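You operate a simulated robot arm through the tools that you are given. There is no shell and no other tool. Be economical: measure what you need, move in short steps, check, and stop when the job is done.

The job below is to be done with a simulated two-armed robot. You get a single attempt, and the scene is never put back.

TASK
Switch off, hang the purple padlock on its peg, try the starter, then fetch the white tray of bolts.
Fine: in that order; jog pressed once; the tray with the bolts goes onto the orange bench.

It is judged by the outcome, as a careful person would: the job done as asked, and still so three seconds after it is handed in. It fails if anything else is knocked over, pushed out of place, dropped, spilled or broken.

THE ROBOT
Two 7-joint arms with two-finger parallel grippers on one trunk, on a base that drives. Base frame: it is fixed to the floor where the robot stands at the start and does not move with it; the origin is under the middle of the robot, x ahead of it, y to its left, z up. Units: mm, degrees, N and s.
The left shoulder is at the start at [60, 143, 901], the right one opposite. With the tool pointing down near the work surface each hand reaches from about 320 to 740 mm from the robot's upright axis, wherever it stands, measured 20 degrees to its own side. Places, roughly: jog button [700, -100, 1100]; peg of the starter box [700, 0, 1000]; starter box [800, -100, 1000]; starter switch [700, 0, 1100]; top of the orange bench [600, -100, 800]. Payload 1.57 kg a hand.
Tool frame (each hand has its own): the origin (TCP) lies between the finger pads and is the grasp point; the fingertips stand 30 mm ahead of it; z points along the fingers, y is the line along which they close. Largest opening 110 mm; finger width 24, thickness 12; the body of the gripper, 48 by 112 mm, starts 78 mm behind the TCP.
Orientation is that of the tool frame in the base frame, as a unit quaternion [w, x, y, z]. With the fingers straight down and closing along the base's y, the tool's x points along the base's -x, its y along +y and its z along -z.

THE INTERFACE
- The arms move only by the tool step_arm. It takes "left_increments", "right_increments" or both (then of equal length, played together; a hand with none holds still); each is a list of rows, each an object (a shift or turn left out is 0, a gripper value left out holds the last) with "offset": the shift along the tool's x, y, z in units of 40 mm (1.0 is 40 mm), a list of three; "dr": the turn, a rotation vector about the tool's x, y, z in units of 4 degrees (1.0 is 4 degrees), a list of three; "gripper": the opening, from 0 (shut) to 1 (fully open). In form: [{"offset": [dx, dy, dz], "dr": [rx, ry, rz], "gripper": gripper}, ...]. A call has 1 to 20 rows; each row shifts and turns the commanded pose from where the row before left it, along the tool's axes as they then stand. A call with a number of a shift or a turn outside -1 to 1 is refused whole. A row lasts 0.2 s, in which the tool goes at most 50 mm and 8.6 degrees; a call with a longer step from one row to the next is refused whole, and so is a gripper value outside its range. A pose out of reach is approached as far as the arm can. The call stops where the force on the tool passes 40 N (or 10 N more than at its start, if that is more) or the arm is blocked; 0.2 s more then pass. The fingers move at their own pace (about 45 mm/s each) and stop on an object; they squeeze with about 33 N. The grip force told is the motor's: it shows also when the fingers shut on nothing. Time passes only in rows, and 0.2 s behind the last, so rows that do not move let the fingers close. It gives the time, the measured TCP pose, the force on the tool (base axes), the opening and the grip force at its end, in the units of the frame above (readings bear some noise), with the torque about the TCP (base axes, N m) and any sound that the robot's microphone picked up.
- Cameras (640 x 400 px; columns grow to the right, rows downward): "scene" is now at [38.9, -37.5, 1513.4]; the picture's right is [-0.46, -0.89, 0.00], its down [-0.66, 0.34, -0.67] and it looks along [0.59, -0.31, -0.74] (base axes); focal length 257 px, centre (320, 200). "left" rides on the left gripper at [70, -16, -141] in its tool frame; the picture's right is [0.23, 0.97, 0.00], its down [-0.86, 0.20, -0.48] and it looks along [-0.47, 0.11, 0.88] (tool axes); focal length 222 px, centre (320, 200). "right" rides on the right gripper at [70, 16, -141] in its tool frame; the picture's right is [-0.23, 0.97, 0.00], its down [-0.86, -0.20, -0.48] and it looks along [-0.47, -0.11, 0.88] (tool axes); focal length 222 px, centre (320, 200). There is no depth. A picture from a camera that has moved, and an enlarged one, comes with that camera's place and axes in the base frame and with its lens.
- get_image(camera): a new picture of that camera. The clock stands still meanwhile.
- slide_trunk(by): slides the trunk up (or, below 0, down) by that many mm; the arms and the scene camera ride with it, the base frame stays. It gives what a move gives, with no picture.
- roll_base(legs): drives the robot by 1 to 6 legs, each [ahead, left, turn to the left] in mm, mm and degrees, along the robot's own axes; the way and the turn of a leg run together, so that a leg with both is an arc; at most 1500 mm and 180 degrees a leg. The arms and the cameras ride along, it lands a little off, and it stops where it bumps. It gives what a move gives.
- turn_head(pan, tilt): turns the head with the scene camera to pan (to the left, within 86 degrees either way) and tilt (down, from -29 to 69), counted from straight ahead of the robot. It gives what a move gives.
- inspect(camera, box): a new picture of the part [left, top, right, bottom] of that camera's present view, enlarged. The clock stands still meanwhile.
- sign_off(): hands the job in; it is judged then, once.

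Go step by step. Nothing tells you exact positions but the pictures and the camera data: compare them with the known pose of the tool, close in by small moves and look again before you grip or let go. The budget is 120 turns and 100 pictures, counting those below and the enlarged ones. Unless the task says otherwise, let go and move clear before handing in.

The tools are called after "Emit:" as name(argument=value, ...) on one line, values as JSON. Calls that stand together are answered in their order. step_arm: Moves the arms, as the interface text tells. Its arguments: {"type":"object","properties":{"left_increments":{"type":"array"},"right_increments":{"type":"array"}},"required":[]} The other tools are called the same way: slide_trunk (by) slides the trunk up or down; roll_base (legs) drives the base; turn_head (pan, tilt) turns the head that bears the scene camera; get_image (camera) takes a picture; inspect (camera, box) takes an enlarged picture of a part of a camera's view; sign_off () hands the job in.

At the start:

```text
t: 0.0
left_ee_pos: [377.3, 102.2, 999.8]
left_orientation: [0.0, 0.0, 1.0, 0.0]
left_force: [0.6, 0.4, 0.9]
left_torque: [-0.01, -0.04, 0.0]
left_gripper_width: 110.0
left_finger_force: 0.1
right_ee_pos: [475.4, -326.2, 999.9]
right_orientation: [0.001, 0.0, 1.0, 0.0]
right_force: [-0.4, 0.4, -0.3]
right_torque: [-0.03, 0.02, 0.01]
right_gripper_width: 110.2
right_finger_force: 0.0
trunk travel left (down, up): [-500.0, 90.0]
robot x, y, heading: [1.5, -1.4, -0.0]
head pan, tilt: [-27.7, 47.8]
```

scene: 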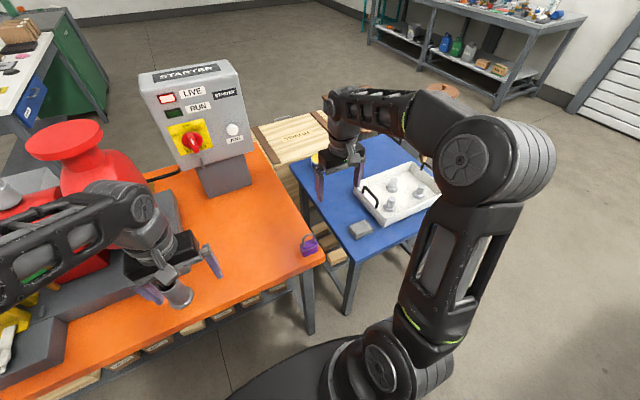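
right: 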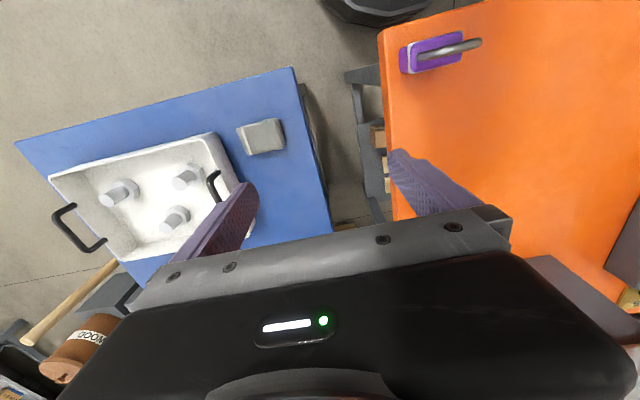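
left: 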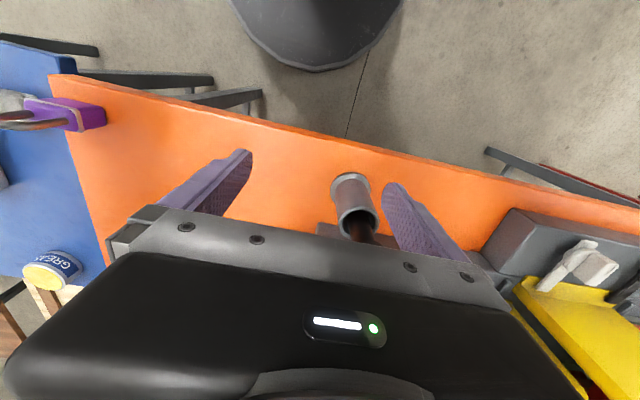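

I see the starter box with a red rotary switch, lamps and a jog button on the orange bench, the purple padlock near the bench's right edge, and the tray on the blue table. I'll take closer views of the box and padlock first.

Emit:
inspect(camera="scene", box=[130, 50, 270, 200])

Emit:
inspect(camera="scene", box=[260, 120, 460, 270])

Emit:
inspect(camera="right", box=[370, 10, 530, 110])

```text
2.67 times, centred on (200, 125) of scene
camera zoom: at [38.9, -37.5, 1513.4], right [-0.46, -0.89, 0.0], down [-0.66, 0.34, -0.67], along [0.59, -0.31, -0.74], focal length 685 px, centre (640, 400)
```

zoom: 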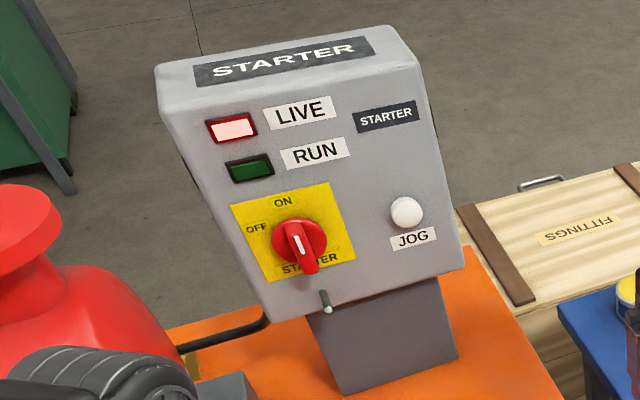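

```text
2.67 times, centred on (360, 195) of scene
camera zoom: at [38.9, -37.5, 1513.4], right [-0.46, -0.89, 0.0], down [-0.66, 0.34, -0.67], along [0.59, -0.31, -0.74], focal length 685 px, centre (213, 213)
```

zoom: 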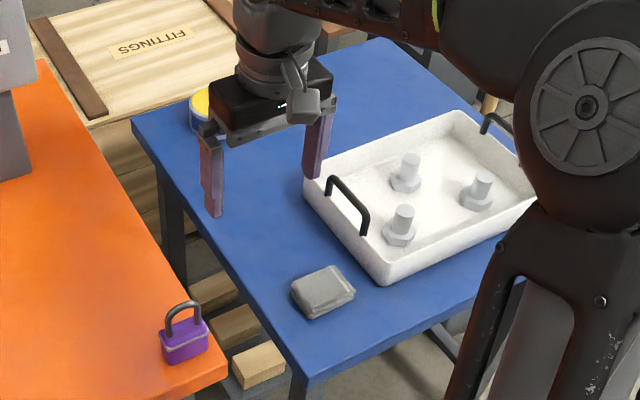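

```text
4.00 times, centred on (450, 60) of right
camera zoom: at [406.0, -312.0, 1141.8], right [0.23, 0.97, 0.0], down [0.86, -0.2, 0.48], along [0.47, -0.11, -0.88], focal length 888 px, centre (-200, 760)
```

zoom: 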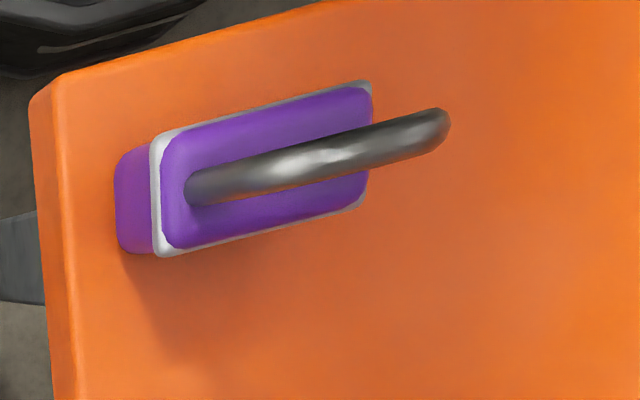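

The switch is ON (LIVE lit), with the peg just below the knob and the padlock standing near the bench corner at about (410, -196), bench top about z=820. I'll raise the left hand and pitch it to point ahead at the panel, then look with its camera.

Emit:
step_arm(left_increments=[{"offset": [-0.8, 0, -0.8]}, {"offset": [-0.8, 0, -0.8]}, {"offset": [-0.8, 0, -0.8]}, {"offset": [0, -0.8, 0], "dr": [0, -1, 0]}, {"offset": [0, -0.8, 0], "dr": [0, -1, 0]}, {"dr": [0, -1, 0]}, {"dr": [0, -1, 0]}, {"dr": [0, -1, 0]}, {"dr": [0, -1, 0]}, {"dr": [0, -1, 0]}, {"dr": [0, -1, 0]}, {"dr": [0, -1, 0]}, {"dr": [0, -1, 0]}, {"dr": [0, -1, 0]}, {"dr": [0, -1, 0]}, {"dr": [0, -1, 0]}])

Emit:
get_image(camera="left")

```text
t: 0.7
left_ee_pos: [437.0, 98.7, 1065.2]
left_orientation: [-0.021, -0.003, 1.0, 0.0]
left_force: [-11.7, -2.6, 4.9]
left_torque: [0.43, 0.36, 0.66]
left_gripper_width: 108.7
left_finger_force: 0.0
left hand out of reach, approached as far as the arm can: row 3
right_ee_pos: [475.3, -326.5, 999.0]
right_orientation: [0.0, 0.0, 1.0, 0.0]
right_force: [-0.1, -0.1, -0.2]
right_torque: [0.03, 0.01, -0.02]
right_gripper_width: 110.0
right_finger_force: 0.0
trunk travel left (down, up): [-500.0, 90.0]
robot x, y, heading: [1.2, 0.9, -0.1]
head pan, tilt: [-27.7, 47.8]
stopped in row 3 (left hand): the force on the tool passed its limit (the readings are from after the stop); the commanded pose is now the measured one
```

```text
93 pictures are left
camera left: at [373.0, 83.2, 1208.1], right [-0.23, 0.97, 0.01], down [0.87, 0.21, 0.44], along [0.43, 0.11, -0.9], focal length 222 px, centre (320, 200)
```

left: 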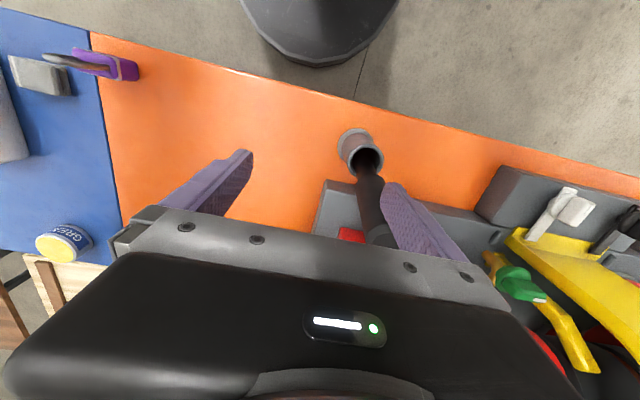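

The straight-down pose at that height was out of reach. I'll raise the trunk and pitch the hand in place.

Emit:
slide_trunk(by=80)

Emit:
step_arm(left_increments=[{"dr": [0, -1, 0]}, {"dr": [0, -1, 0]}, {"dr": [0, -1, 0]}, {"dr": [0, -1, 0]}, {"dr": [0, -1, 0]}, {"dr": [0, -1, 0]}, {"dr": [0, -1, 0]}, {"dr": [0, -1, 0]}, {"dr": [0, -1, 0]}, {"dr": [0, -1, 0]}, {"dr": [0, -1, 0]}, {"dr": [0, -1, 0]}, {"dr": [0, -1, 0]}, {"dr": [0, -1, 0]}, {"dr": [0, -1, 0]}, {"dr": [0, -1, 0]}])

Emit:
get_image(camera="left")

```text
t: 1.9
left_ee_pos: [439.8, 98.6, 1144.9]
left_orientation: [-0.018, -0.003, 1.0, 0.001]
left_force: [-0.1, 1.0, -0.2]
left_torque: [-0.03, 0.0, 0.01]
left_gripper_width: 110.3
left_finger_force: 0.3
right_ee_pos: [477.1, -325.8, 1078.4]
right_orientation: [0.0, 0.0, 1.0, 0.0]
right_force: [0.6, 0.1, -0.7]
right_torque: [-0.01, -0.02, 0.03]
right_gripper_width: 110.0
right_finger_force: 0.1
trunk travel left (down, up): [-580.0, 10.0]
robot x, y, heading: [-1.9, 1.7, -0.1]
head pan, tilt: [-27.7, 47.8]
```

```text
t: 5.3
left_ee_pos: [455.9, 89.5, 1158.3]
left_orientation: [0.512, -0.003, 0.859, 0.002]
left_force: [0.2, 0.2, -0.3]
left_torque: [0.01, 0.0, -0.01]
left_gripper_width: 110.2
left_finger_force: 0.1
left hand out of reach, approached as far as the arm can: row 15, 16
right_ee_pos: [475.3, -327.0, 1078.1]
right_orientation: [0.0, 0.0, 1.0, 0.0]
right_force: [0.6, -0.8, -0.2]
right_torque: [-0.03, 0.02, -0.02]
right_gripper_width: 110.0
right_finger_force: 0.1
trunk travel left (down, up): [-580.0, 10.0]
robot x, y, heading: [1.3, -1.9, -0.0]
head pan, tilt: [-27.7, 47.8]
```

```text
92 pictures are left
camera left: at [297.6, 73.4, 1161.9], right [-0.11, 0.97, -0.2], down [-0.02, 0.2, 0.98], along [0.99, 0.12, 0.0], focal length 222 px, centre (320, 200)
```

left: 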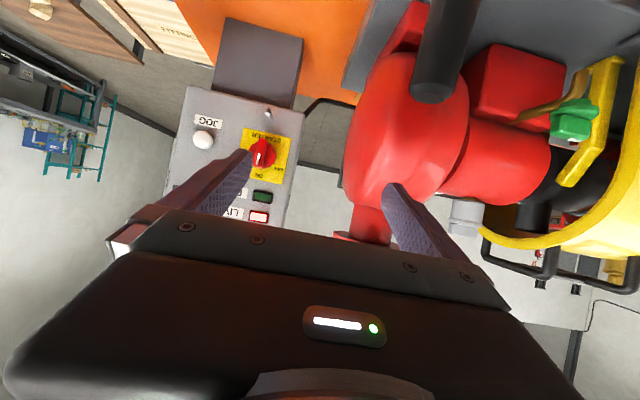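

The panel is in view (upside down). I'll zoom in on it.

Emit:
inspect(camera="left", box=[160, 80, 320, 230])

```text
2.67 times, centred on (240, 155) of left
camera zoom: at [297.6, 73.4, 1161.9], right [-0.11, 0.97, -0.2], down [-0.02, 0.2, 0.98], along [0.99, 0.12, 0.0], focal length 592 px, centre (533, 320)
```

zoom: 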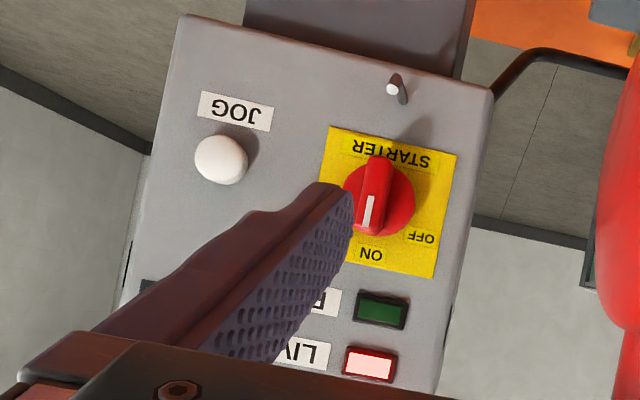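

The knob is at about (727, -2, 1098) pointing to ON, peg tip near (695, -2, 1031), and jog near (739, -115, 1093). I'll level the left hand and bring it in front of the knob for a closer look.

Emit:
step_arm(left_increments=[{"offset": [0, -0.38, 0.5], "dr": [0, -1, 0]}, {"offset": [0, -0.38, 0.5], "dr": [0, -1, 0]}, {"offset": [0, -0.38, 0.5], "dr": [0, -1, 0]}, {"offset": [0, -0.38, 0.5], "dr": [0, -1, 0]}, {"offset": [0, -0.38, 0.5], "dr": [0, -1, 0]}, {"offset": [0, -0.38, 0.5], "dr": [0, -1, 0]}])

Emit:
get_image(camera="left")

Emit:
get_image(camera="scene")

```text
t: 6.7
left_ee_pos: [569.6, -0.5, 1120.7]
left_orientation: [0.682, -0.002, 0.732, 0.002]
left_force: [-0.4, -0.3, -0.5]
left_torque: [-0.02, -0.02, 0.03]
left_gripper_width: 110.0
left_finger_force: 0.0
right_ee_pos: [475.9, -327.6, 1078.7]
right_orientation: [-0.001, 0.0, 1.0, 0.0]
right_force: [0.8, 0.6, 0.0]
right_torque: [0.02, 0.02, -0.01]
right_gripper_width: 109.8
right_finger_force: 0.3
trunk travel left (down, up): [-580.0, 10.0]
robot x, y, heading: [1.0, -0.1, 0.2]
head pan, tilt: [-27.7, 47.8]
```

```text
90 pictures are left
camera left: at [423.6, -16.4, 1058.8], right [-0.02, 0.97, -0.23], down [-0.42, 0.2, 0.89], along [0.91, 0.11, 0.4], focal length 222 px, centre (320, 200)
```

left: 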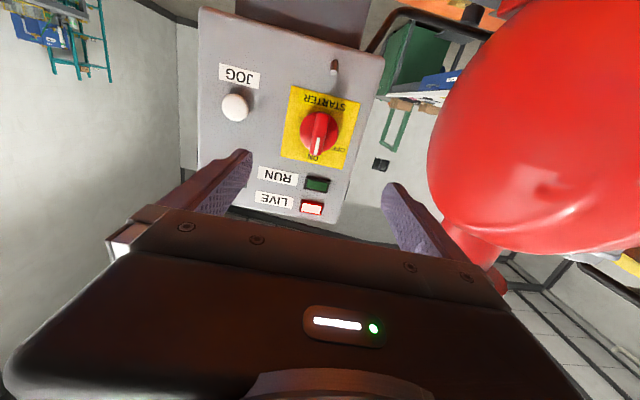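

```text
89 pictures are left
camera scene: at [39.6, -38.0, 1593.4], right [-0.46, -0.89, 0.0], down [-0.66, 0.34, -0.67], along [0.59, -0.31, -0.74], focal length 257 px, centre (320, 200)
```

scene: 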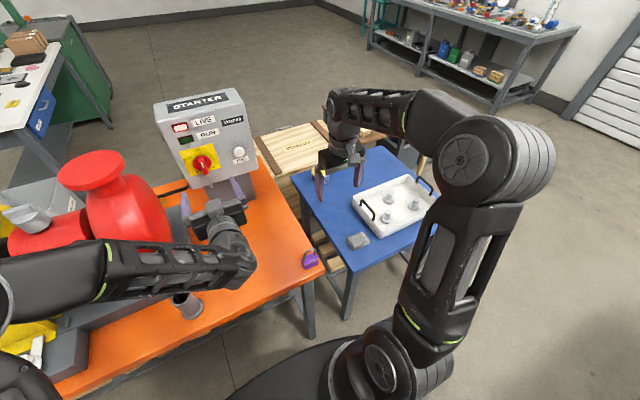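

Emit:
inspect(camera="left", box=[190, 0, 390, 230])

```text
1.74 times, centred on (290, 115) of left
camera zoom: at [423.6, -16.4, 1058.8], right [-0.02, 0.97, -0.23], down [-0.42, 0.2, 0.89], along [0.91, 0.11, 0.4], focal length 386 px, centre (372, 348)
```

zoom: 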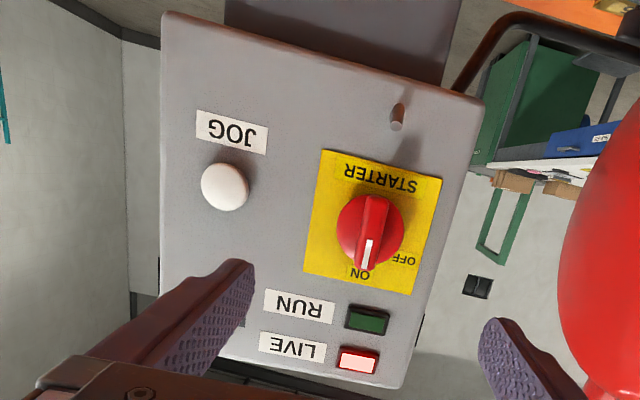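

The panel is near vertical at x≈750 and faces the robot; knob centre is (727, -2, 1099). I'll level the tool and approach it with a half-open gripper.

Emit:
step_arm(left_increments=[{"offset": [0.27, 0, 0], "dr": [0, -1, 0], "gripper": 0.6}, {"offset": [0.27, 0, 0.5]}, {"offset": [0, -0.03, 0.8]}, {"offset": [0, 0, 0.6]}, {"offset": [0, 0, 0.1]}])

Emit:
get_image(camera="left")

```text
t: 7.9
left_ee_pos: [648.6, -0.6, 1098.9]
left_orientation: [0.707, -0.002, 0.707, 0.002]
left_force: [-0.6, 0.0, 0.0]
left_torque: [-0.02, -0.02, 0.01]
left_gripper_width: 65.9
left_finger_force: 0.0
right_ee_pos: [475.4, -327.4, 1080.1]
right_orientation: [0.0, 0.0, 1.0, 0.0]
right_force: [-0.3, -0.6, 0.4]
right_torque: [-0.02, 0.03, -0.01]
right_gripper_width: 109.9
right_finger_force: 0.1
trunk travel left (down, up): [-580.0, 10.0]
robot x, y, heading: [-1.5, -0.1, 0.5]
head pan, tilt: [-27.7, 47.8]
```

```text
87 pictures are left
camera left: at [507.1, -17.3, 1027.9], right [-0.01, 0.97, -0.23], down [-0.48, 0.2, 0.86], along [0.88, 0.11, 0.46], focal length 222 px, centre (320, 200)
```

left: 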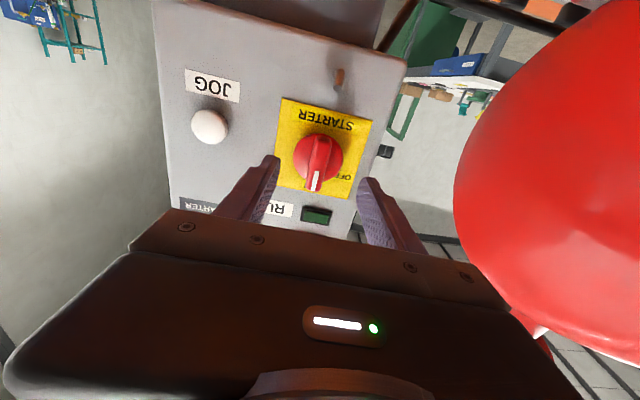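

The knob sits dead centre between the fingers. I'll advance 48 mm and close on it.

Emit:
step_arm(left_increments=[{"offset": [0, 0, 0.5]}, {"offset": [0, 0, 0.5]}, {"offset": [0, 0, 0.2]}, {}, {"gripper": 0.0}, {}, {}, {}, {}])

Emit:
get_image(camera="left")

```text
t: 9.9
left_ee_pos: [697.1, -3.2, 1099.9]
left_orientation: [0.706, -0.001, 0.708, 0.003]
left_force: [1.0, -8.5, 1.3]
left_torque: [-0.01, -0.01, -0.64]
left_gripper_width: 50.0
left_finger_force: 45.0
right_ee_pos: [477.2, -327.3, 1079.4]
right_orientation: [0.0, -0.001, 1.0, 0.0]
right_force: [0.7, 0.7, -0.9]
right_torque: [0.0, -0.02, 0.02]
right_gripper_width: 110.1
right_finger_force: 0.1
trunk travel left (down, up): [-580.0, 10.0]
robot x, y, heading: [-0.7, -3.0, -0.3]
head pan, tilt: [-27.7, 47.8]
```

```text
86 pictures are left
camera left: at [555.3, -18.5, 1028.1], right [0.0, 0.97, -0.23], down [-0.48, 0.2, 0.86], along [0.88, 0.11, 0.46], focal length 222 px, centre (320, 200)
```

left: 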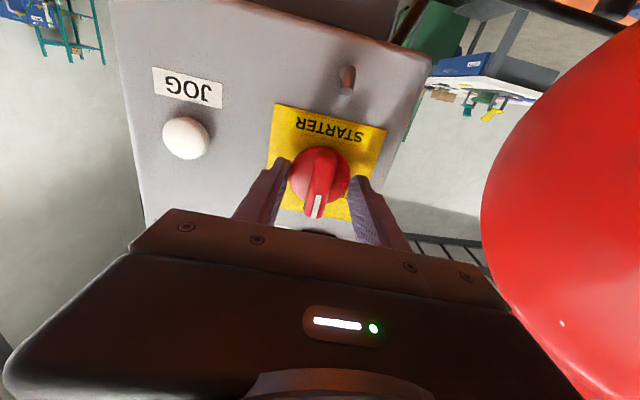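

The fingers met the 50 mm disc rather than the bar. I'll open, back off a little and grip the bar itself.

Emit:
step_arm(left_increments=[{"gripper": 0.6}, {}, {"offset": [0, -0.05, -0.2]}, {"offset": [0, 0, -0.2]}, {}, {"gripper": 0.0}, {}, {}, {}, {}, {}])

Emit:
get_image(camera="left")

```text
t: 12.3
left_ee_pos: [680.0, -2.8, 1100.0]
left_orientation: [0.707, -0.002, 0.708, 0.003]
left_force: [0.2, -0.5, 0.3]
left_torque: [-0.03, -0.02, -0.18]
left_gripper_width: 15.6
left_finger_force: 31.0
right_ee_pos: [475.7, -326.4, 1078.7]
right_orientation: [0.0, 0.0, 1.0, 0.0]
right_force: [0.3, 0.2, 0.9]
right_torque: [-0.01, 0.02, 0.01]
right_gripper_width: 110.0
right_finger_force: 0.0
trunk travel left (down, up): [-580.0, 10.0]
robot x, y, heading: [-0.7, 2.5, -0.0]
head pan, tilt: [-27.7, 47.8]
```

```text
85 pictures are left
camera left: at [539.2, -18.9, 1028.5], right [-0.01, 0.97, -0.23], down [-0.48, 0.2, 0.86], along [0.88, 0.11, 0.46], focal length 222 px, centre (320, 200)
```

left: 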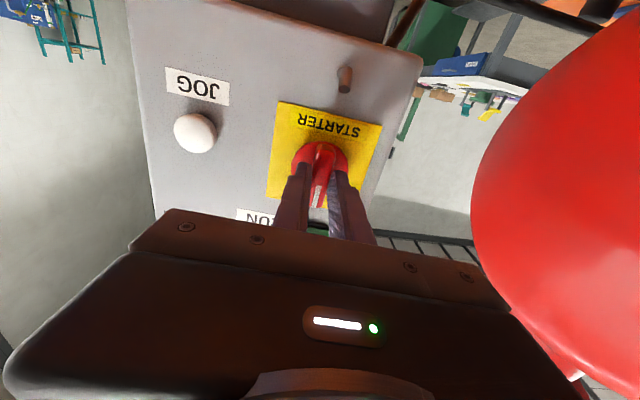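

The bar is gripped (15.6 mm wide). Turning it toward OFF, counter-clockwise.

Emit:
step_arm(left_increments=[{"dr": [0, 0, -1]}, {"dr": [0, 0, -1]}, {"dr": [0, 0, -1]}, {"dr": [0, 0, -1]}, {"dr": [0, 0, -1]}, {"dr": [0, 0, -1]}, {"dr": [0, 0, -1]}, {"dr": [0, 0, -1]}, {"dr": [0, 0, -1]}, {"dr": [0, 0, -1]}, {"dr": [0, 0, -1]}, {"dr": [0, 0, -1]}])

Emit:
get_image(camera="left")

Emit:
inspect(camera="scene", box=[140, 70, 280, 210])

```text
t: 14.9
left_ee_pos: [679.9, -3.5, 1099.2]
left_orientation: [0.646, -0.29, 0.646, -0.284]
left_force: [9.0, -1.6, 7.9]
left_torque: [0.02, -0.58, -0.21]
left_gripper_width: 16.0
left_finger_force: 31.6
right_ee_pos: [477.1, -325.7, 1079.9]
right_orientation: [-0.001, 0.0, 1.0, 0.0]
right_force: [-0.3, -0.1, 0.1]
right_torque: [0.0, 0.0, -0.01]
right_gripper_width: 110.0
right_finger_force: 0.0
trunk travel left (down, up): [-580.0, 10.0]
robot x, y, heading: [-1.6, 2.8, 0.2]
head pan, tilt: [-27.7, 47.8]
```

```text
84 pictures are left
camera left: at [539.5, -66.2, 1064.3], right [-0.01, 0.48, -0.87], down [-0.48, 0.76, 0.43], along [0.88, 0.43, 0.23], focal length 222 px, centre (320, 200)
```

left: 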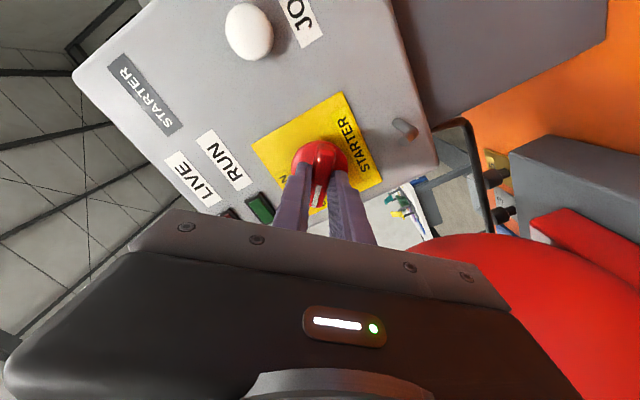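

```text
2.86 times, centred on (210, 140) of scene
camera zoom: at [39.3, -38.0, 1593.4], right [-0.46, -0.89, 0.0], down [-0.66, 0.34, -0.67], along [0.59, -0.31, -0.74], focal length 734 px, centre (634, 371)
```

zoom: 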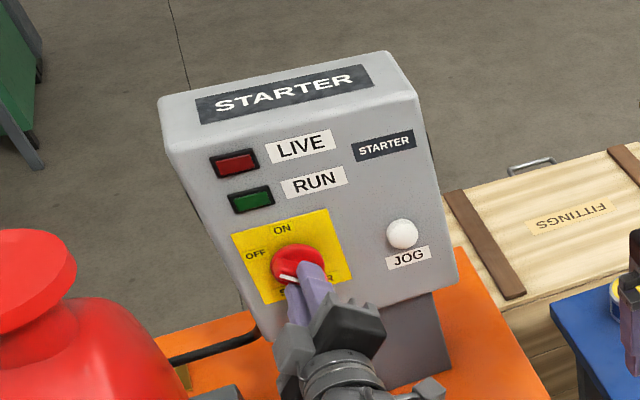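

The LIVE lamp is out. I'll turn on gently until the pointer reaches OFF or a stop is felt.

Emit:
step_arm(left_increments=[{"dr": [0, 0, -1]}, {"dr": [0, 0, -1]}, {"dr": [0, 0, -1]}])

Emit:
inspect(camera="scene", box=[180, 130, 230, 180])

```text
t: 15.5
left_ee_pos: [680.7, -3.6, 1100.5]
left_orientation: [0.618, -0.339, 0.639, -0.307]
left_force: [9.7, 1.1, -6.6]
left_torque: [0.03, -0.22, 0.21]
left_gripper_width: 16.1
left_finger_force: 31.9
left hand out of reach, approached as far as the arm can: row 1, 2, 3
right_ee_pos: [476.6, -326.1, 1079.4]
right_orientation: [-0.001, 0.0, 1.0, 0.0]
right_force: [0.1, 0.4, -0.8]
right_torque: [0.0, 0.0, 0.02]
right_gripper_width: 110.2
right_finger_force: 0.0
trunk travel left (down, up): [-580.0, 10.0]
robot x, y, heading: [0.2, -5.2, 0.1]
head pan, tilt: [-27.7, 47.8]
stopped in row 3 (left hand): the force on the tool passed its limit (the readings are from after the stop); the commanded pose is now the measured one
```

```text
8.00 times, centred on (205, 155) of scene
camera zoom: at [40.6, -38.0, 1593.5], right [-0.46, -0.89, 0.0], down [-0.66, 0.34, -0.67], along [0.59, -0.31, -0.74], focal length 2056 px, centre (1240, 560)
```

zoom: 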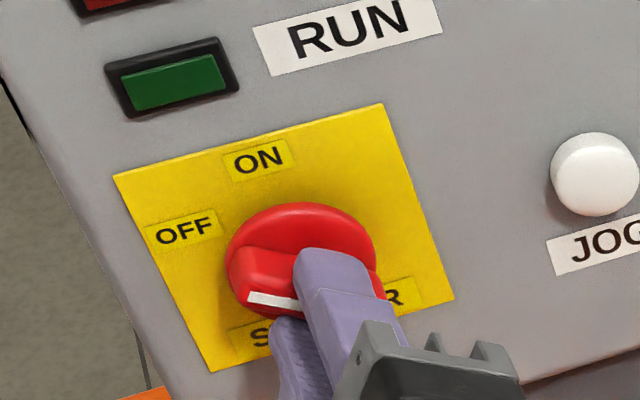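

LIVE is off and the wrist hit its limit about 55° round; OFF seems to be at 60-65°. I'll release, back away and look at where the pointer rests.

Emit:
step_arm(left_increments=[{"gripper": 0.4}, {}, {}, {"offset": [0, 0, -0.5]}, {"offset": [0, 0, -1]}, {"offset": [0, 0, -1]}, {"dr": [0, 0, 1]}, {"dr": [0, 0, 1]}, {"dr": [0, 0, 1]}, {"dr": [0, 0, 1]}, {"dr": [0, 0, 1]}, {"dr": [0, 0, 1]}, {"dr": [0, 0, 1]}, {"dr": [0, 0, 1]}, {"dr": [0, 0, 1]}, {"dr": [0, 0, 1]}, {"dr": [0, 0, 1]}, {"dr": [0, 0, 1]}])

Emit:
inspect(camera="scene", box=[180, 130, 230, 180])

Emit:
inspect(camera="left", box=[190, 30, 410, 230])

```text
t: 19.3
left_ee_pos: [627.5, 11.3, 1137.8]
left_orientation: [0.692, -0.05, 0.72, -0.031]
left_force: [1.0, -0.8, -0.8]
left_torque: [0.02, -0.02, 0.0]
left_gripper_width: 43.9
left_finger_force: 0.1
left hand out of reach, approached as far as the arm can: row 5, 6
right_ee_pos: [475.8, -325.0, 1079.9]
right_orientation: [0.0, -0.001, 1.0, 0.0]
right_force: [0.9, -0.7, 0.3]
right_torque: [0.01, 0.03, 0.03]
right_gripper_width: 110.2
right_finger_force: 0.1
trunk travel left (down, up): [-580.0, 10.0]
robot x, y, heading: [-0.3, -0.6, 0.1]
head pan, tilt: [-27.7, 47.8]
```

```text
8.00 times, centred on (205, 155) of scene
camera zoom: at [38.5, -37.3, 1593.4], right [-0.46, -0.89, 0.0], down [-0.66, 0.34, -0.67], along [0.6, -0.31, -0.74], focal length 2056 px, centre (1240, 560)
```

zoom: 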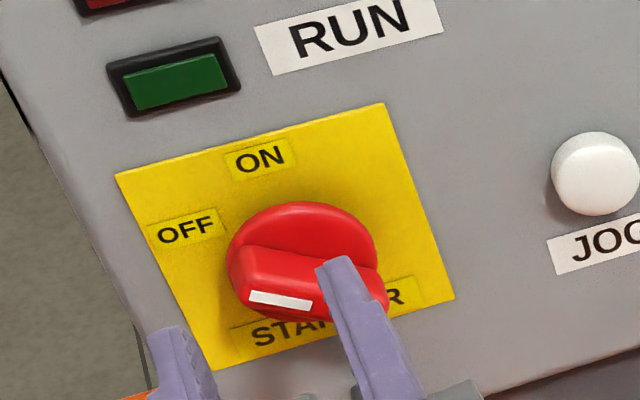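

```text
2.00 times, centred on (300, 130) of left
camera zoom: at [484.0, -14.5, 1075.6], right [-0.04, 0.94, -0.34], down [-0.45, 0.29, 0.85], along [0.89, 0.18, 0.41], focal length 444 px, centre (360, 340)
```

zoom: 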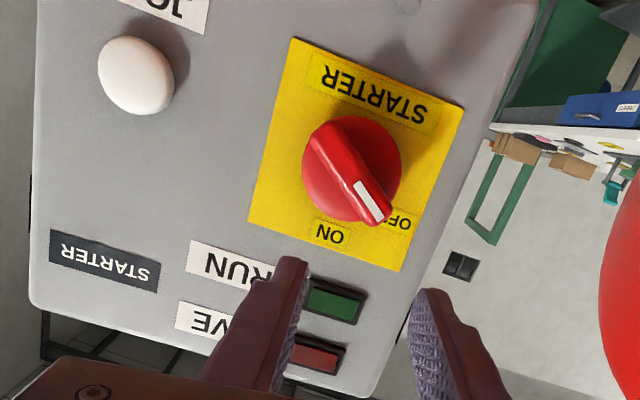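

The pointer rests at about 55°, a touch short of the OFF mark at about 60°. I'll close the fingers and nudge the pointer end down from above against its stop.

Emit:
step_arm(left_increments=[{"offset": [-0.4, 0.4, 0], "dr": [0, -0.5, 1], "gripper": 0}, {"dr": [0, 0, 0.5]}, {}, {}, {"offset": [0, 0, 0.5]}, {"offset": [0, 0, 0.5]}, {"offset": [0, 0, 0.35]}, {}])

Emit:
get_image(camera="left")

Emit:
inspect(camera="scene", box=[160, 120, 240, 190])

```text
t: 21.1
left_ee_pos: [681.5, 30.8, 1153.5]
left_orientation: [0.705, -0.013, 0.709, 0.006]
left_force: [-0.5, -0.1, 0.3]
left_torque: [0.02, -0.01, 0.0]
left_gripper_width: 0.2
left_finger_force: 21.3
right_ee_pos: [476.0, -325.8, 1078.6]
right_orientation: [0.0, -0.001, 1.0, 0.0]
right_force: [-0.5, -0.3, 0.2]
right_torque: [0.02, 0.0, 0.01]
right_gripper_width: 110.1
right_finger_force: 0.1
trunk travel left (down, up): [-580.0, 10.0]
robot x, y, heading: [-2.2, -1.0, 0.3]
head pan, tilt: [-27.7, 47.8]
```

```text
79 pictures are left
camera left: at [540.6, 11.7, 1082.2], right [-0.03, 0.97, -0.24], down [-0.48, 0.2, 0.86], along [0.88, 0.14, 0.46], focal length 222 px, centre (320, 200)
```

left: 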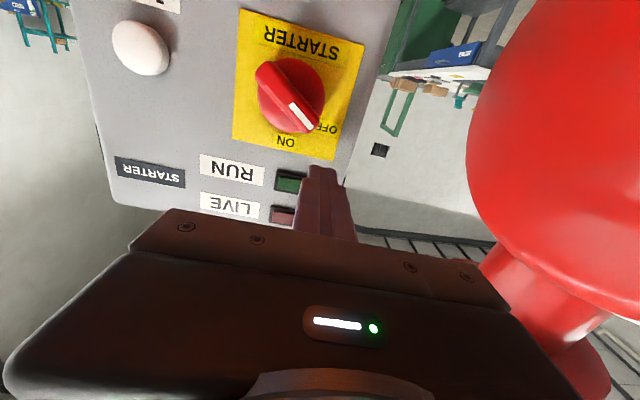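

```text
5.71 times, centred on (200, 155) of scene
camera zoom: at [38.4, -37.2, 1593.4], right [-0.46, -0.89, 0.0], down [-0.66, 0.34, -0.67], along [0.6, -0.31, -0.74], focal length 1468 px, centre (1006, 457)
```

zoom: 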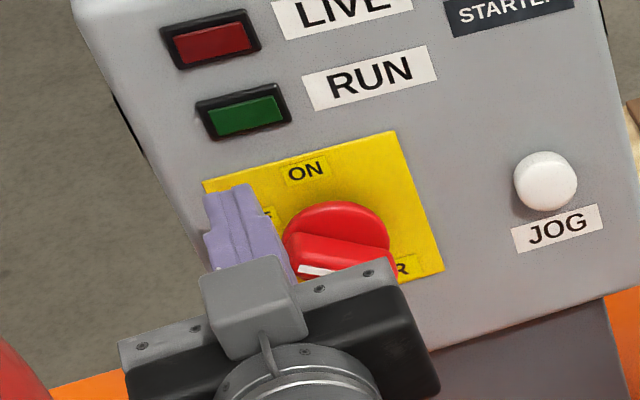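

Emit:
step_arm(left_increments=[{"offset": [0.3, -0.18, 0]}, {"offset": [0.2, 0, 0]}, {"offset": [0.1, 0, 0]}, {"offset": [0.1, 0, 0]}, {"offset": [0.1, 0, 0]}])

Emit:
get_image(camera="left")

```text
t: 22.3
left_ee_pos: [681.1, 26.3, 1119.0]
left_orientation: [0.705, -0.013, 0.709, 0.005]
left_force: [-2.0, 8.1, 0.9]
left_torque: [0.09, 0.08, 0.16]
left_gripper_width: 0.1
left_finger_force: 21.8
right_ee_pos: [475.9, -323.7, 1078.5]
right_orientation: [0.0, 0.0, 1.0, -0.001]
right_force: [0.1, -0.7, -0.5]
right_torque: [-0.04, 0.02, -0.01]
right_gripper_width: 109.8
right_finger_force: 0.0
trunk travel left (down, up): [-580.0, 10.0]
robot x, y, heading: [0.5, -0.7, 0.3]
head pan, tilt: [-27.7, 47.8]
```

```text
77 pictures are left
camera left: at [540.0, 5.8, 1049.6], right [-0.03, 0.97, -0.24], down [-0.48, 0.2, 0.86], along [0.88, 0.14, 0.46], focal length 222 px, centre (320, 200)
```

left: 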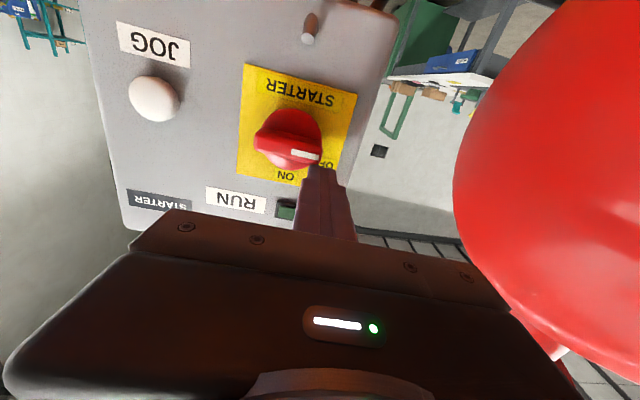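

The pointer has moved on past the label. I'll back off upward and check where it rests.

Emit:
step_arm(left_increments=[{"offset": [-0.5, 0.2, 0]}, {"offset": [-0.5, 0.2, 0]}, {"offset": [0, 0, -0.8]}, {"offset": [0, 0, -0.8]}])

Emit:
inspect(camera="left", box=[190, 30, 410, 230])

```text
t: 23.3
left_ee_pos: [617.4, 38.1, 1161.1]
left_orientation: [0.705, -0.013, 0.709, 0.005]
left_force: [-0.9, 0.8, -0.6]
left_torque: [-0.01, 0.0, 0.0]
left_gripper_width: 0.0
left_finger_force: 21.6
right_ee_pos: [475.7, -324.3, 1080.9]
right_orientation: [0.0, -0.001, 1.0, 0.0]
right_force: [-0.2, -0.1, 0.8]
right_torque: [0.0, -0.01, 0.0]
right_gripper_width: 109.7
right_finger_force: 0.1
trunk travel left (down, up): [-580.0, 10.0]
robot x, y, heading: [1.7, 1.9, 0.0]
head pan, tilt: [-27.7, 47.8]
```

```text
2.00 times, centred on (300, 130) of left
camera zoom: at [475.2, 19.3, 1090.6], right [-0.03, 0.97, -0.24], down [-0.48, 0.2, 0.86], along [0.88, 0.14, 0.46], focal length 444 px, centre (360, 340)
```

zoom: 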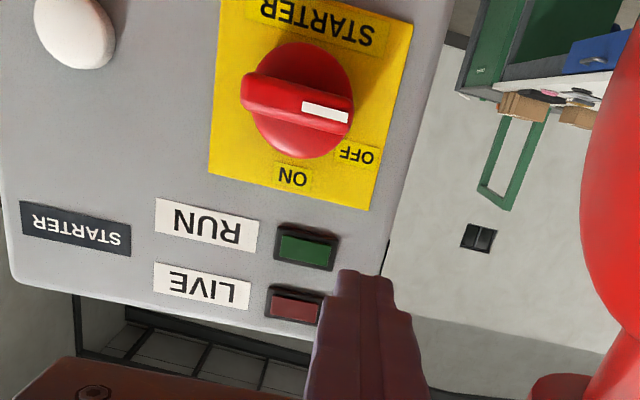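

The pointer now rests horizontal, full left. To know whether that is the switch's end stop I'll press it gently a few millimetres further and read the force.

Emit:
step_arm(left_increments=[{"offset": [0, -0.15, 0.8]}, {"offset": [0, -0.15, 0.8]}, {"offset": [0.5, 0, 0]}, {"offset": [0.45, 0, 0]}, {"offset": [0.05, 0, 0]}, {"offset": [0.05, 0, 0]}, {"offset": [0.05, 0, 0]}])

Emit:
inspect(camera="left", box=[190, 30, 410, 230])

```text
t: 24.9
left_ee_pos: [681.7, 26.7, 1119.1]
left_orientation: [0.707, -0.013, 0.707, 0.005]
left_force: [2.0, 0.4, 9.0]
left_torque: [0.01, -0.28, 0.02]
left_gripper_width: 0.0
left_finger_force: 21.7
right_ee_pos: [475.8, -324.8, 1079.9]
right_orientation: [0.0, -0.001, 1.0, 0.0]
right_force: [0.4, -0.1, 0.3]
right_torque: [0.0, 0.05, -0.01]
right_gripper_width: 109.9
right_finger_force: 0.1
trunk travel left (down, up): [-580.0, 10.0]
robot x, y, heading: [-1.2, 4.7, -0.2]
head pan, tilt: [-27.7, 47.8]
```

```text
2.00 times, centred on (300, 130) of left
camera zoom: at [540.5, 7.6, 1047.8], right [-0.03, 0.97, -0.24], down [-0.48, 0.2, 0.85], along [0.88, 0.14, 0.46], focal length 444 px, centre (360, 340)
```

zoom: 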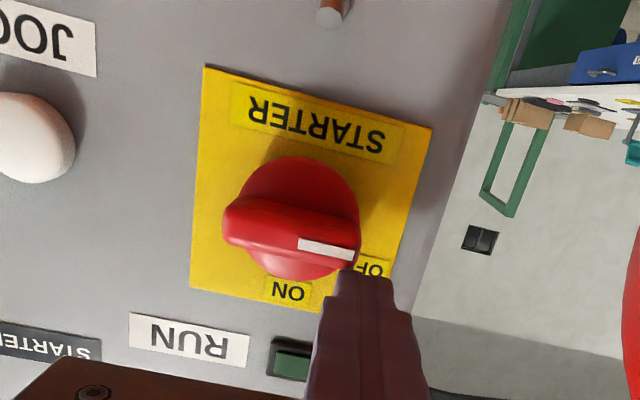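

Emit:
step_arm(left_increments=[{"offset": [0.05, 0, 0]}, {"offset": [0.05, 0, 0]}, {"offset": [0.05, 0, 0]}])

```text
t: 25.7
left_ee_pos: [681.2, 26.4, 1118.7]
left_orientation: [0.711, -0.015, 0.703, 0.006]
left_force: [8.6, -0.6, 35.8]
left_torque: [-0.27, -0.92, 0.04]
left_gripper_width: 0.0
left_finger_force: 21.6
right_ee_pos: [473.8, -325.9, 1080.5]
right_orientation: [0.001, -0.002, 1.0, 0.0]
right_force: [0.4, 0.0, -0.2]
right_torque: [-0.03, 0.04, -0.03]
right_gripper_width: 110.2
right_finger_force: 0.0
trunk travel left (down, up): [-580.0, 10.0]
robot x, y, heading: [-3.5, 2.3, -0.1]
head pan, tilt: [-27.7, 47.8]
```

That is a hard stop, so the switch is fully OFF with LIVE dark. I'll back the left hand off and out of the way, and set the right hand over toward the padlock.

Emit:
step_arm(left_increments=[{"offset": [-0.8, 0, 0]}, {"offset": [-0.8, 0, -0.6]}, {"offset": [0, 0.2, -1]}, {"offset": [0, 0.4, -1]}, {"offset": [0, 0.8, -0.5]}, {"offset": [0, 1, 0]}], right_increments=[{"offset": [0.8, 0.5, 0.5]}, {"offset": [0.8, 0.5, 0.5]}, {"offset": [0.8, 0.5, 0.5]}, {"offset": [0.4, 0.5, 0.5]}, {"offset": [0, 0.5, 0]}, {}])

Emit:
get_image(camera="right")

Emit:
get_image(camera="scene")

```text
t: 27.1
left_ee_pos: [554.9, 120.7, 1172.8]
left_orientation: [0.705, -0.012, 0.709, 0.005]
left_force: [0.1, 0.9, 1.3]
left_torque: [-0.01, -0.01, -0.01]
left_gripper_width: 0.1
left_finger_force: 21.1
right_ee_pos: [365.0, -225.9, 998.7]
right_orientation: [0.0, -0.001, 1.0, -0.001]
right_force: [0.2, 0.8, 1.3]
right_torque: [0.01, 0.03, 0.01]
right_gripper_width: 110.1
right_finger_force: 0.1
trunk travel left (down, up): [-580.0, 10.0]
robot x, y, heading: [-0.8, 2.9, -0.0]
head pan, tilt: [-27.7, 47.8]
```

```text
74 pictures are left
camera right: at [294.1, -210.6, 1141.7], right [0.23, 0.97, 0.0], down [0.86, -0.2, 0.48], along [0.47, -0.11, -0.88], focal length 222 px, centre (320, 200)
```

right: 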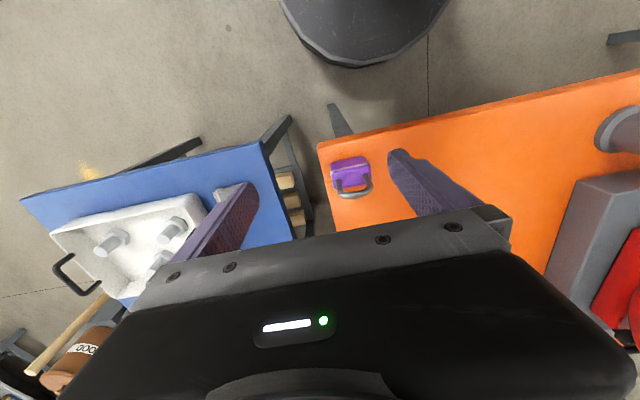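

```text
73 pictures are left
camera scene: at [38.1, -36.8, 1593.4], right [-0.46, -0.89, 0.0], down [-0.66, 0.34, -0.67], along [0.6, -0.31, -0.74], focal length 257 px, centre (320, 200)
```

scene: 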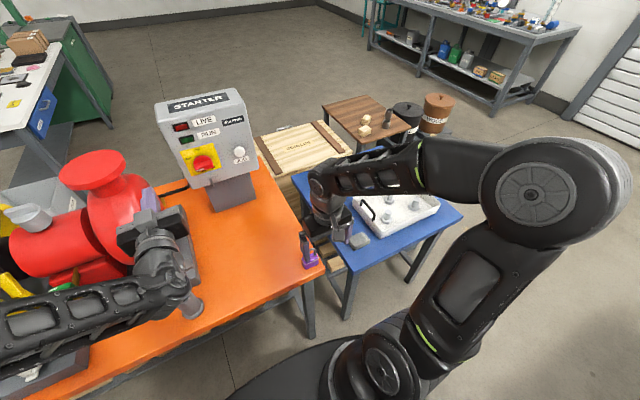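

Emit:
inspect(camera="right", box=[310, 140, 400, 210])

```text
5.71 times, centred on (355, 175) of right
camera zoom: at [294.1, -210.6, 1141.7], right [0.23, 0.97, 0.0], down [0.86, -0.2, 0.48], along [0.47, -0.11, -0.88], focal length 1269 px, centre (120, 343)
```

zoom: 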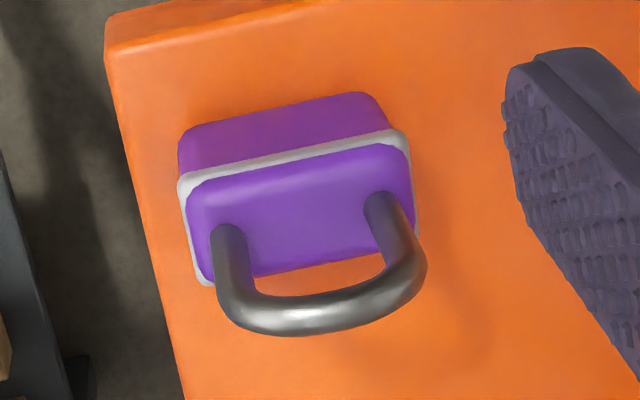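

The padlock stands with its shackle plane across y, legs at y≈-214 and -177, body about 52 mm wide around x≈410. I'll pitch the right hand 45° forward above it, so that I can grip its narrow sides and later hang it without fouling the knob.

Emit:
step_arm(right_increments=[{"offset": [-0.5, 0.4, 0], "dr": [0, -1, 0]}, {"offset": [-0.4, 0.35, 0], "dr": [0, -1, 0]}, {"dr": [0, -1, 0]}, {"dr": [0, -1, 0]}, {"dr": [0, -1, 0]}, {"dr": [0, -1, 0]}, {"dr": [0, -1, 0]}, {"dr": [0, -1, 0]}, {"dr": [0, -1, 0]}, {"dr": [0, -1, 0]}, {"dr": [0, -1, 0]}])

Emit:
get_image(camera="right")

```text
t: 29.5
left_ee_pos: [555.4, 120.0, 1171.9]
left_orientation: [0.705, -0.012, 0.709, 0.004]
left_force: [0.2, -0.3, 0.1]
left_torque: [0.01, -0.01, 0.02]
left_gripper_width: 0.0
left_finger_force: 21.1
right_ee_pos: [470.7, -196.2, 1024.9]
right_orientation: [0.364, -0.001, 0.931, -0.001]
right_force: [-0.2, 0.5, 0.6]
right_torque: [0.0, 0.02, -0.01]
right_gripper_width: 109.9
right_finger_force: 0.0
right hand out of reach, approached as far as the arm can: row 7, 8, 9, 10, 11
trunk travel left (down, up): [-580.0, 10.0]
robot x, y, heading: [1.7, -2.3, 0.1]
head pan, tilt: [-27.7, 47.8]
```

```text
71 pictures are left
camera right: at [322.5, -181.1, 1081.3], right [0.17, 0.97, 0.15], down [0.3, -0.2, 0.93], along [0.94, -0.11, -0.33], focal length 222 px, centre (320, 200)
```

right: 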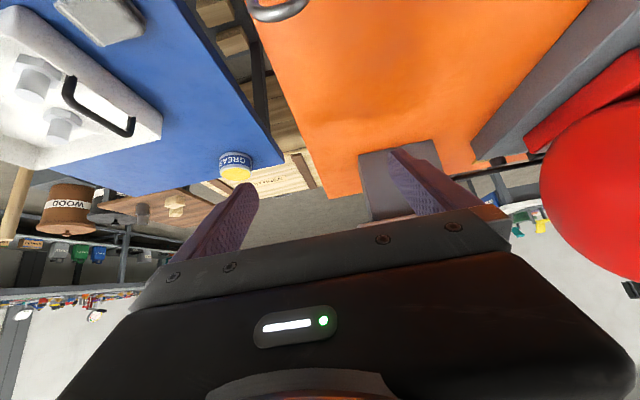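

The pose is too close to the shoulder. I'll drive the base back 140 mm to give the arm room.

Emit:
roll_base(legs=[[-140, 0, 0]])

Emit:
step_arm(right_increments=[{}])

Emit:
get_image(camera="right")

```text
t: 30.8
left_ee_pos: [415.3, 119.8, 1174.2]
left_orientation: [0.705, -0.013, 0.709, 0.004]
left_force: [-0.3, 1.5, -0.5]
left_torque: [0.01, -0.01, 0.0]
left_gripper_width: 0.1
left_finger_force: 21.1
right_ee_pos: [328.9, -196.6, 1025.4]
right_orientation: [0.365, -0.002, 0.931, -0.001]
right_force: [-1.0, 0.4, 0.1]
right_torque: [0.02, -0.04, -0.02]
right_gripper_width: 109.6
right_finger_force: 0.2
trunk travel left (down, up): [-580.0, 10.0]
robot x, y, heading: [-138.2, 0.6, 0.3]
head pan, tilt: [-27.7, 47.8]
```

```text
t: 31.2
left_ee_pos: [416.4, 119.7, 1173.5]
left_orientation: [0.705, -0.013, 0.709, 0.005]
left_force: [0.1, 0.2, -0.1]
left_torque: [0.01, 0.02, 0.01]
left_gripper_width: 0.2
left_finger_force: 21.3
right_ee_pos: [330.0, -196.1, 1023.5]
right_orientation: [0.365, -0.001, 0.931, -0.001]
right_force: [0.1, -0.8, 0.0]
right_torque: [-0.01, 0.03, 0.0]
right_gripper_width: 110.0
right_finger_force: 0.1
trunk travel left (down, up): [-580.0, 10.0]
robot x, y, heading: [-139.8, 0.4, 0.4]
head pan, tilt: [-27.7, 47.8]
```

```text
70 pictures are left
camera right: at [182.6, -181.3, 1081.5], right [0.17, 0.97, 0.15], down [0.3, -0.2, 0.93], along [0.94, -0.11, -0.33], focal length 222 px, centre (320, 200)
```

right: 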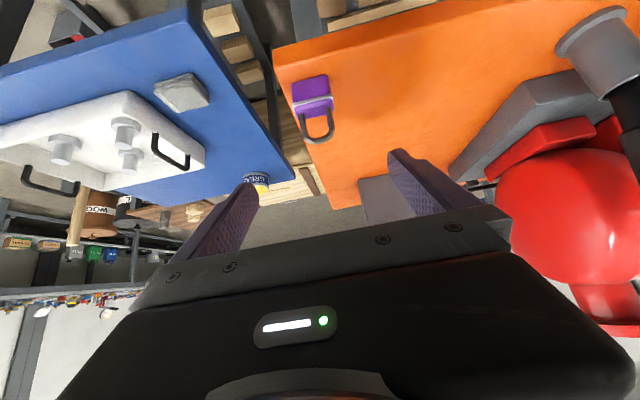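

Emit:
inspect(camera="right", box=[260, 40, 380, 160])

```text
3.33 times, centred on (320, 100) of right
camera zoom: at [182.6, -181.3, 1081.5], right [0.17, 0.97, 0.15], down [0.3, -0.2, 0.93], along [0.94, -0.11, -0.33], focal length 740 px, centre (320, 533)
```

zoom: 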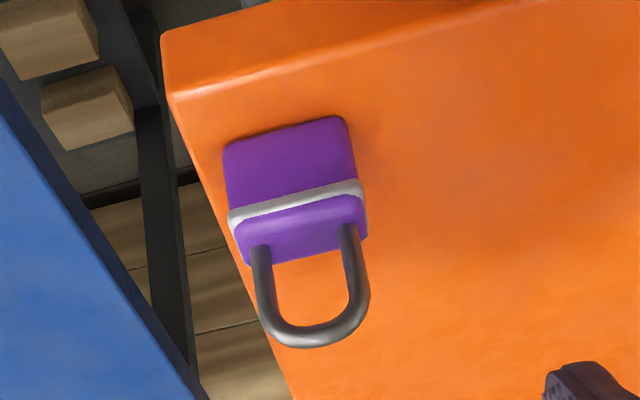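

Triangulation agrees well: bench top z≈840, padlock body z 840–884 centred (412, -196), shackle top about z 928. I'll move to a pre-grasp point and look along the fingers.

Emit:
step_arm(right_increments=[{"offset": [0.63, 0, 0.69], "gripper": 0.78}, {"offset": [0.63, 0, 0.69]}, {"offset": [0, 0, 0.7]}, {"offset": [0, 0, 0.5]}, {}])

Emit:
get_image(camera="right")

```text
t: 32.4
left_ee_pos: [416.4, 120.3, 1173.1]
left_orientation: [0.705, -0.013, 0.709, 0.005]
left_force: [0.5, -1.1, 0.2]
left_torque: [0.0, 0.01, 0.02]
left_gripper_width: 0.1
left_finger_force: 21.6
right_ee_pos: [372.5, -196.5, 915.5]
right_orientation: [0.364, 0.001, 0.931, -0.002]
right_force: [0.6, -0.3, 0.5]
right_torque: [0.0, 0.01, 0.01]
right_gripper_width: 85.6
right_finger_force: 0.0
right hand out of reach, approached as far as the arm can: row 1, 2
trunk travel left (down, up): [-580.0, 10.0]
robot x, y, heading: [-139.7, -2.9, 0.3]
head pan, tilt: [-27.7, 47.8]
```

```text
68 pictures are left
camera right: at [225.1, -181.7, 972.0], right [0.17, 0.97, 0.15], down [0.3, -0.2, 0.93], along [0.94, -0.11, -0.33], focal length 222 px, centre (320, 200)
```

right: 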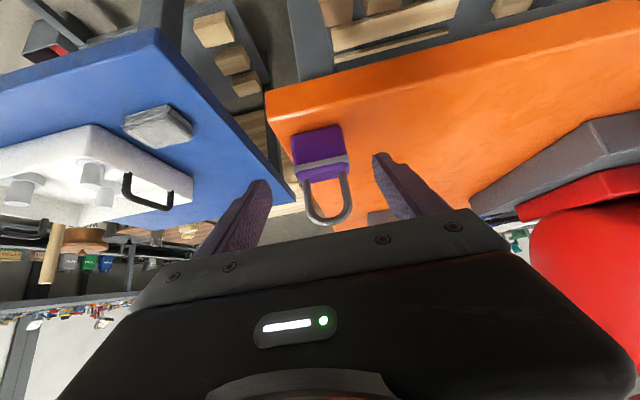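

Padlock is centred between the fingers. Advancing onto it in small steps.

Emit:
step_arm(right_increments=[{"offset": [0.08, 0, 0.4]}, {"offset": [0.08, 0, 0.4]}, {"offset": [0, 0, 0.36]}, {}])

Emit:
get_image(camera="right")

```text
t: 33.4
left_ee_pos: [416.0, 119.2, 1173.4]
left_orientation: [0.705, -0.013, 0.709, 0.006]
left_force: [1.2, -0.1, 0.2]
left_torque: [0.01, 0.0, -0.02]
left_gripper_width: 0.1
left_finger_force: 21.1
right_ee_pos: [399.3, -195.7, 876.5]
right_orientation: [0.365, -0.002, 0.931, 0.0]
right_force: [0.2, 0.2, -0.6]
right_torque: [-0.03, 0.02, 0.02]
right_gripper_width: 86.0
right_finger_force: 0.1
trunk travel left (down, up): [-580.0, 10.0]
robot x, y, heading: [-136.6, 0.3, 0.2]
head pan, tilt: [-27.7, 47.8]
```

```text
67 pictures are left
camera right: at [252.6, -181.5, 933.5], right [0.17, 0.97, 0.15], down [0.3, -0.2, 0.93], along [0.94, -0.11, -0.33], focal length 222 px, centre (320, 200)
```

right: 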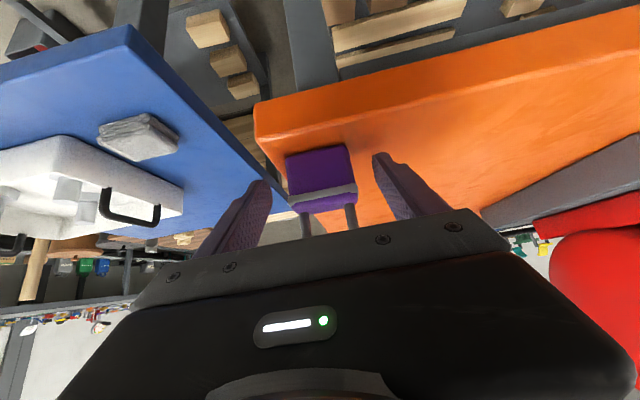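

Emit:
step_arm(right_increments=[{"gripper": 0.0}, {}, {}, {}, {}])

Emit:
inspect(camera="right", box=[220, 110, 420, 240])

```text
t: 34.6
left_ee_pos: [416.6, 120.5, 1173.4]
left_orientation: [0.705, -0.013, 0.709, 0.005]
left_force: [-0.3, 0.4, 0.1]
left_torque: [0.01, -0.01, -0.03]
left_gripper_width: 0.0
left_finger_force: 20.8
right_ee_pos: [400.6, -195.5, 875.6]
right_orientation: [0.364, -0.001, 0.931, -0.001]
right_force: [-0.2, 1.1, 0.8]
right_torque: [0.07, -0.01, 0.02]
right_gripper_width: 49.6
right_finger_force: 33.6
trunk travel left (down, up): [-580.0, 10.0]
robot x, y, heading: [-138.2, 3.4, 0.0]
head pan, tilt: [-27.7, 47.8]
```

```text
3.08 times, centred on (320, 175) of right
camera zoom: at [252.7, -181.6, 933.5], right [0.17, 0.97, 0.15], down [0.3, -0.2, 0.93], along [0.94, -0.11, -0.33], focal length 684 px, centre (320, 277)
```

zoom: 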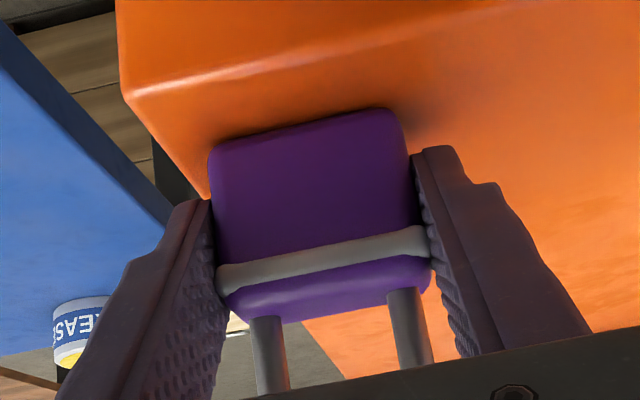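

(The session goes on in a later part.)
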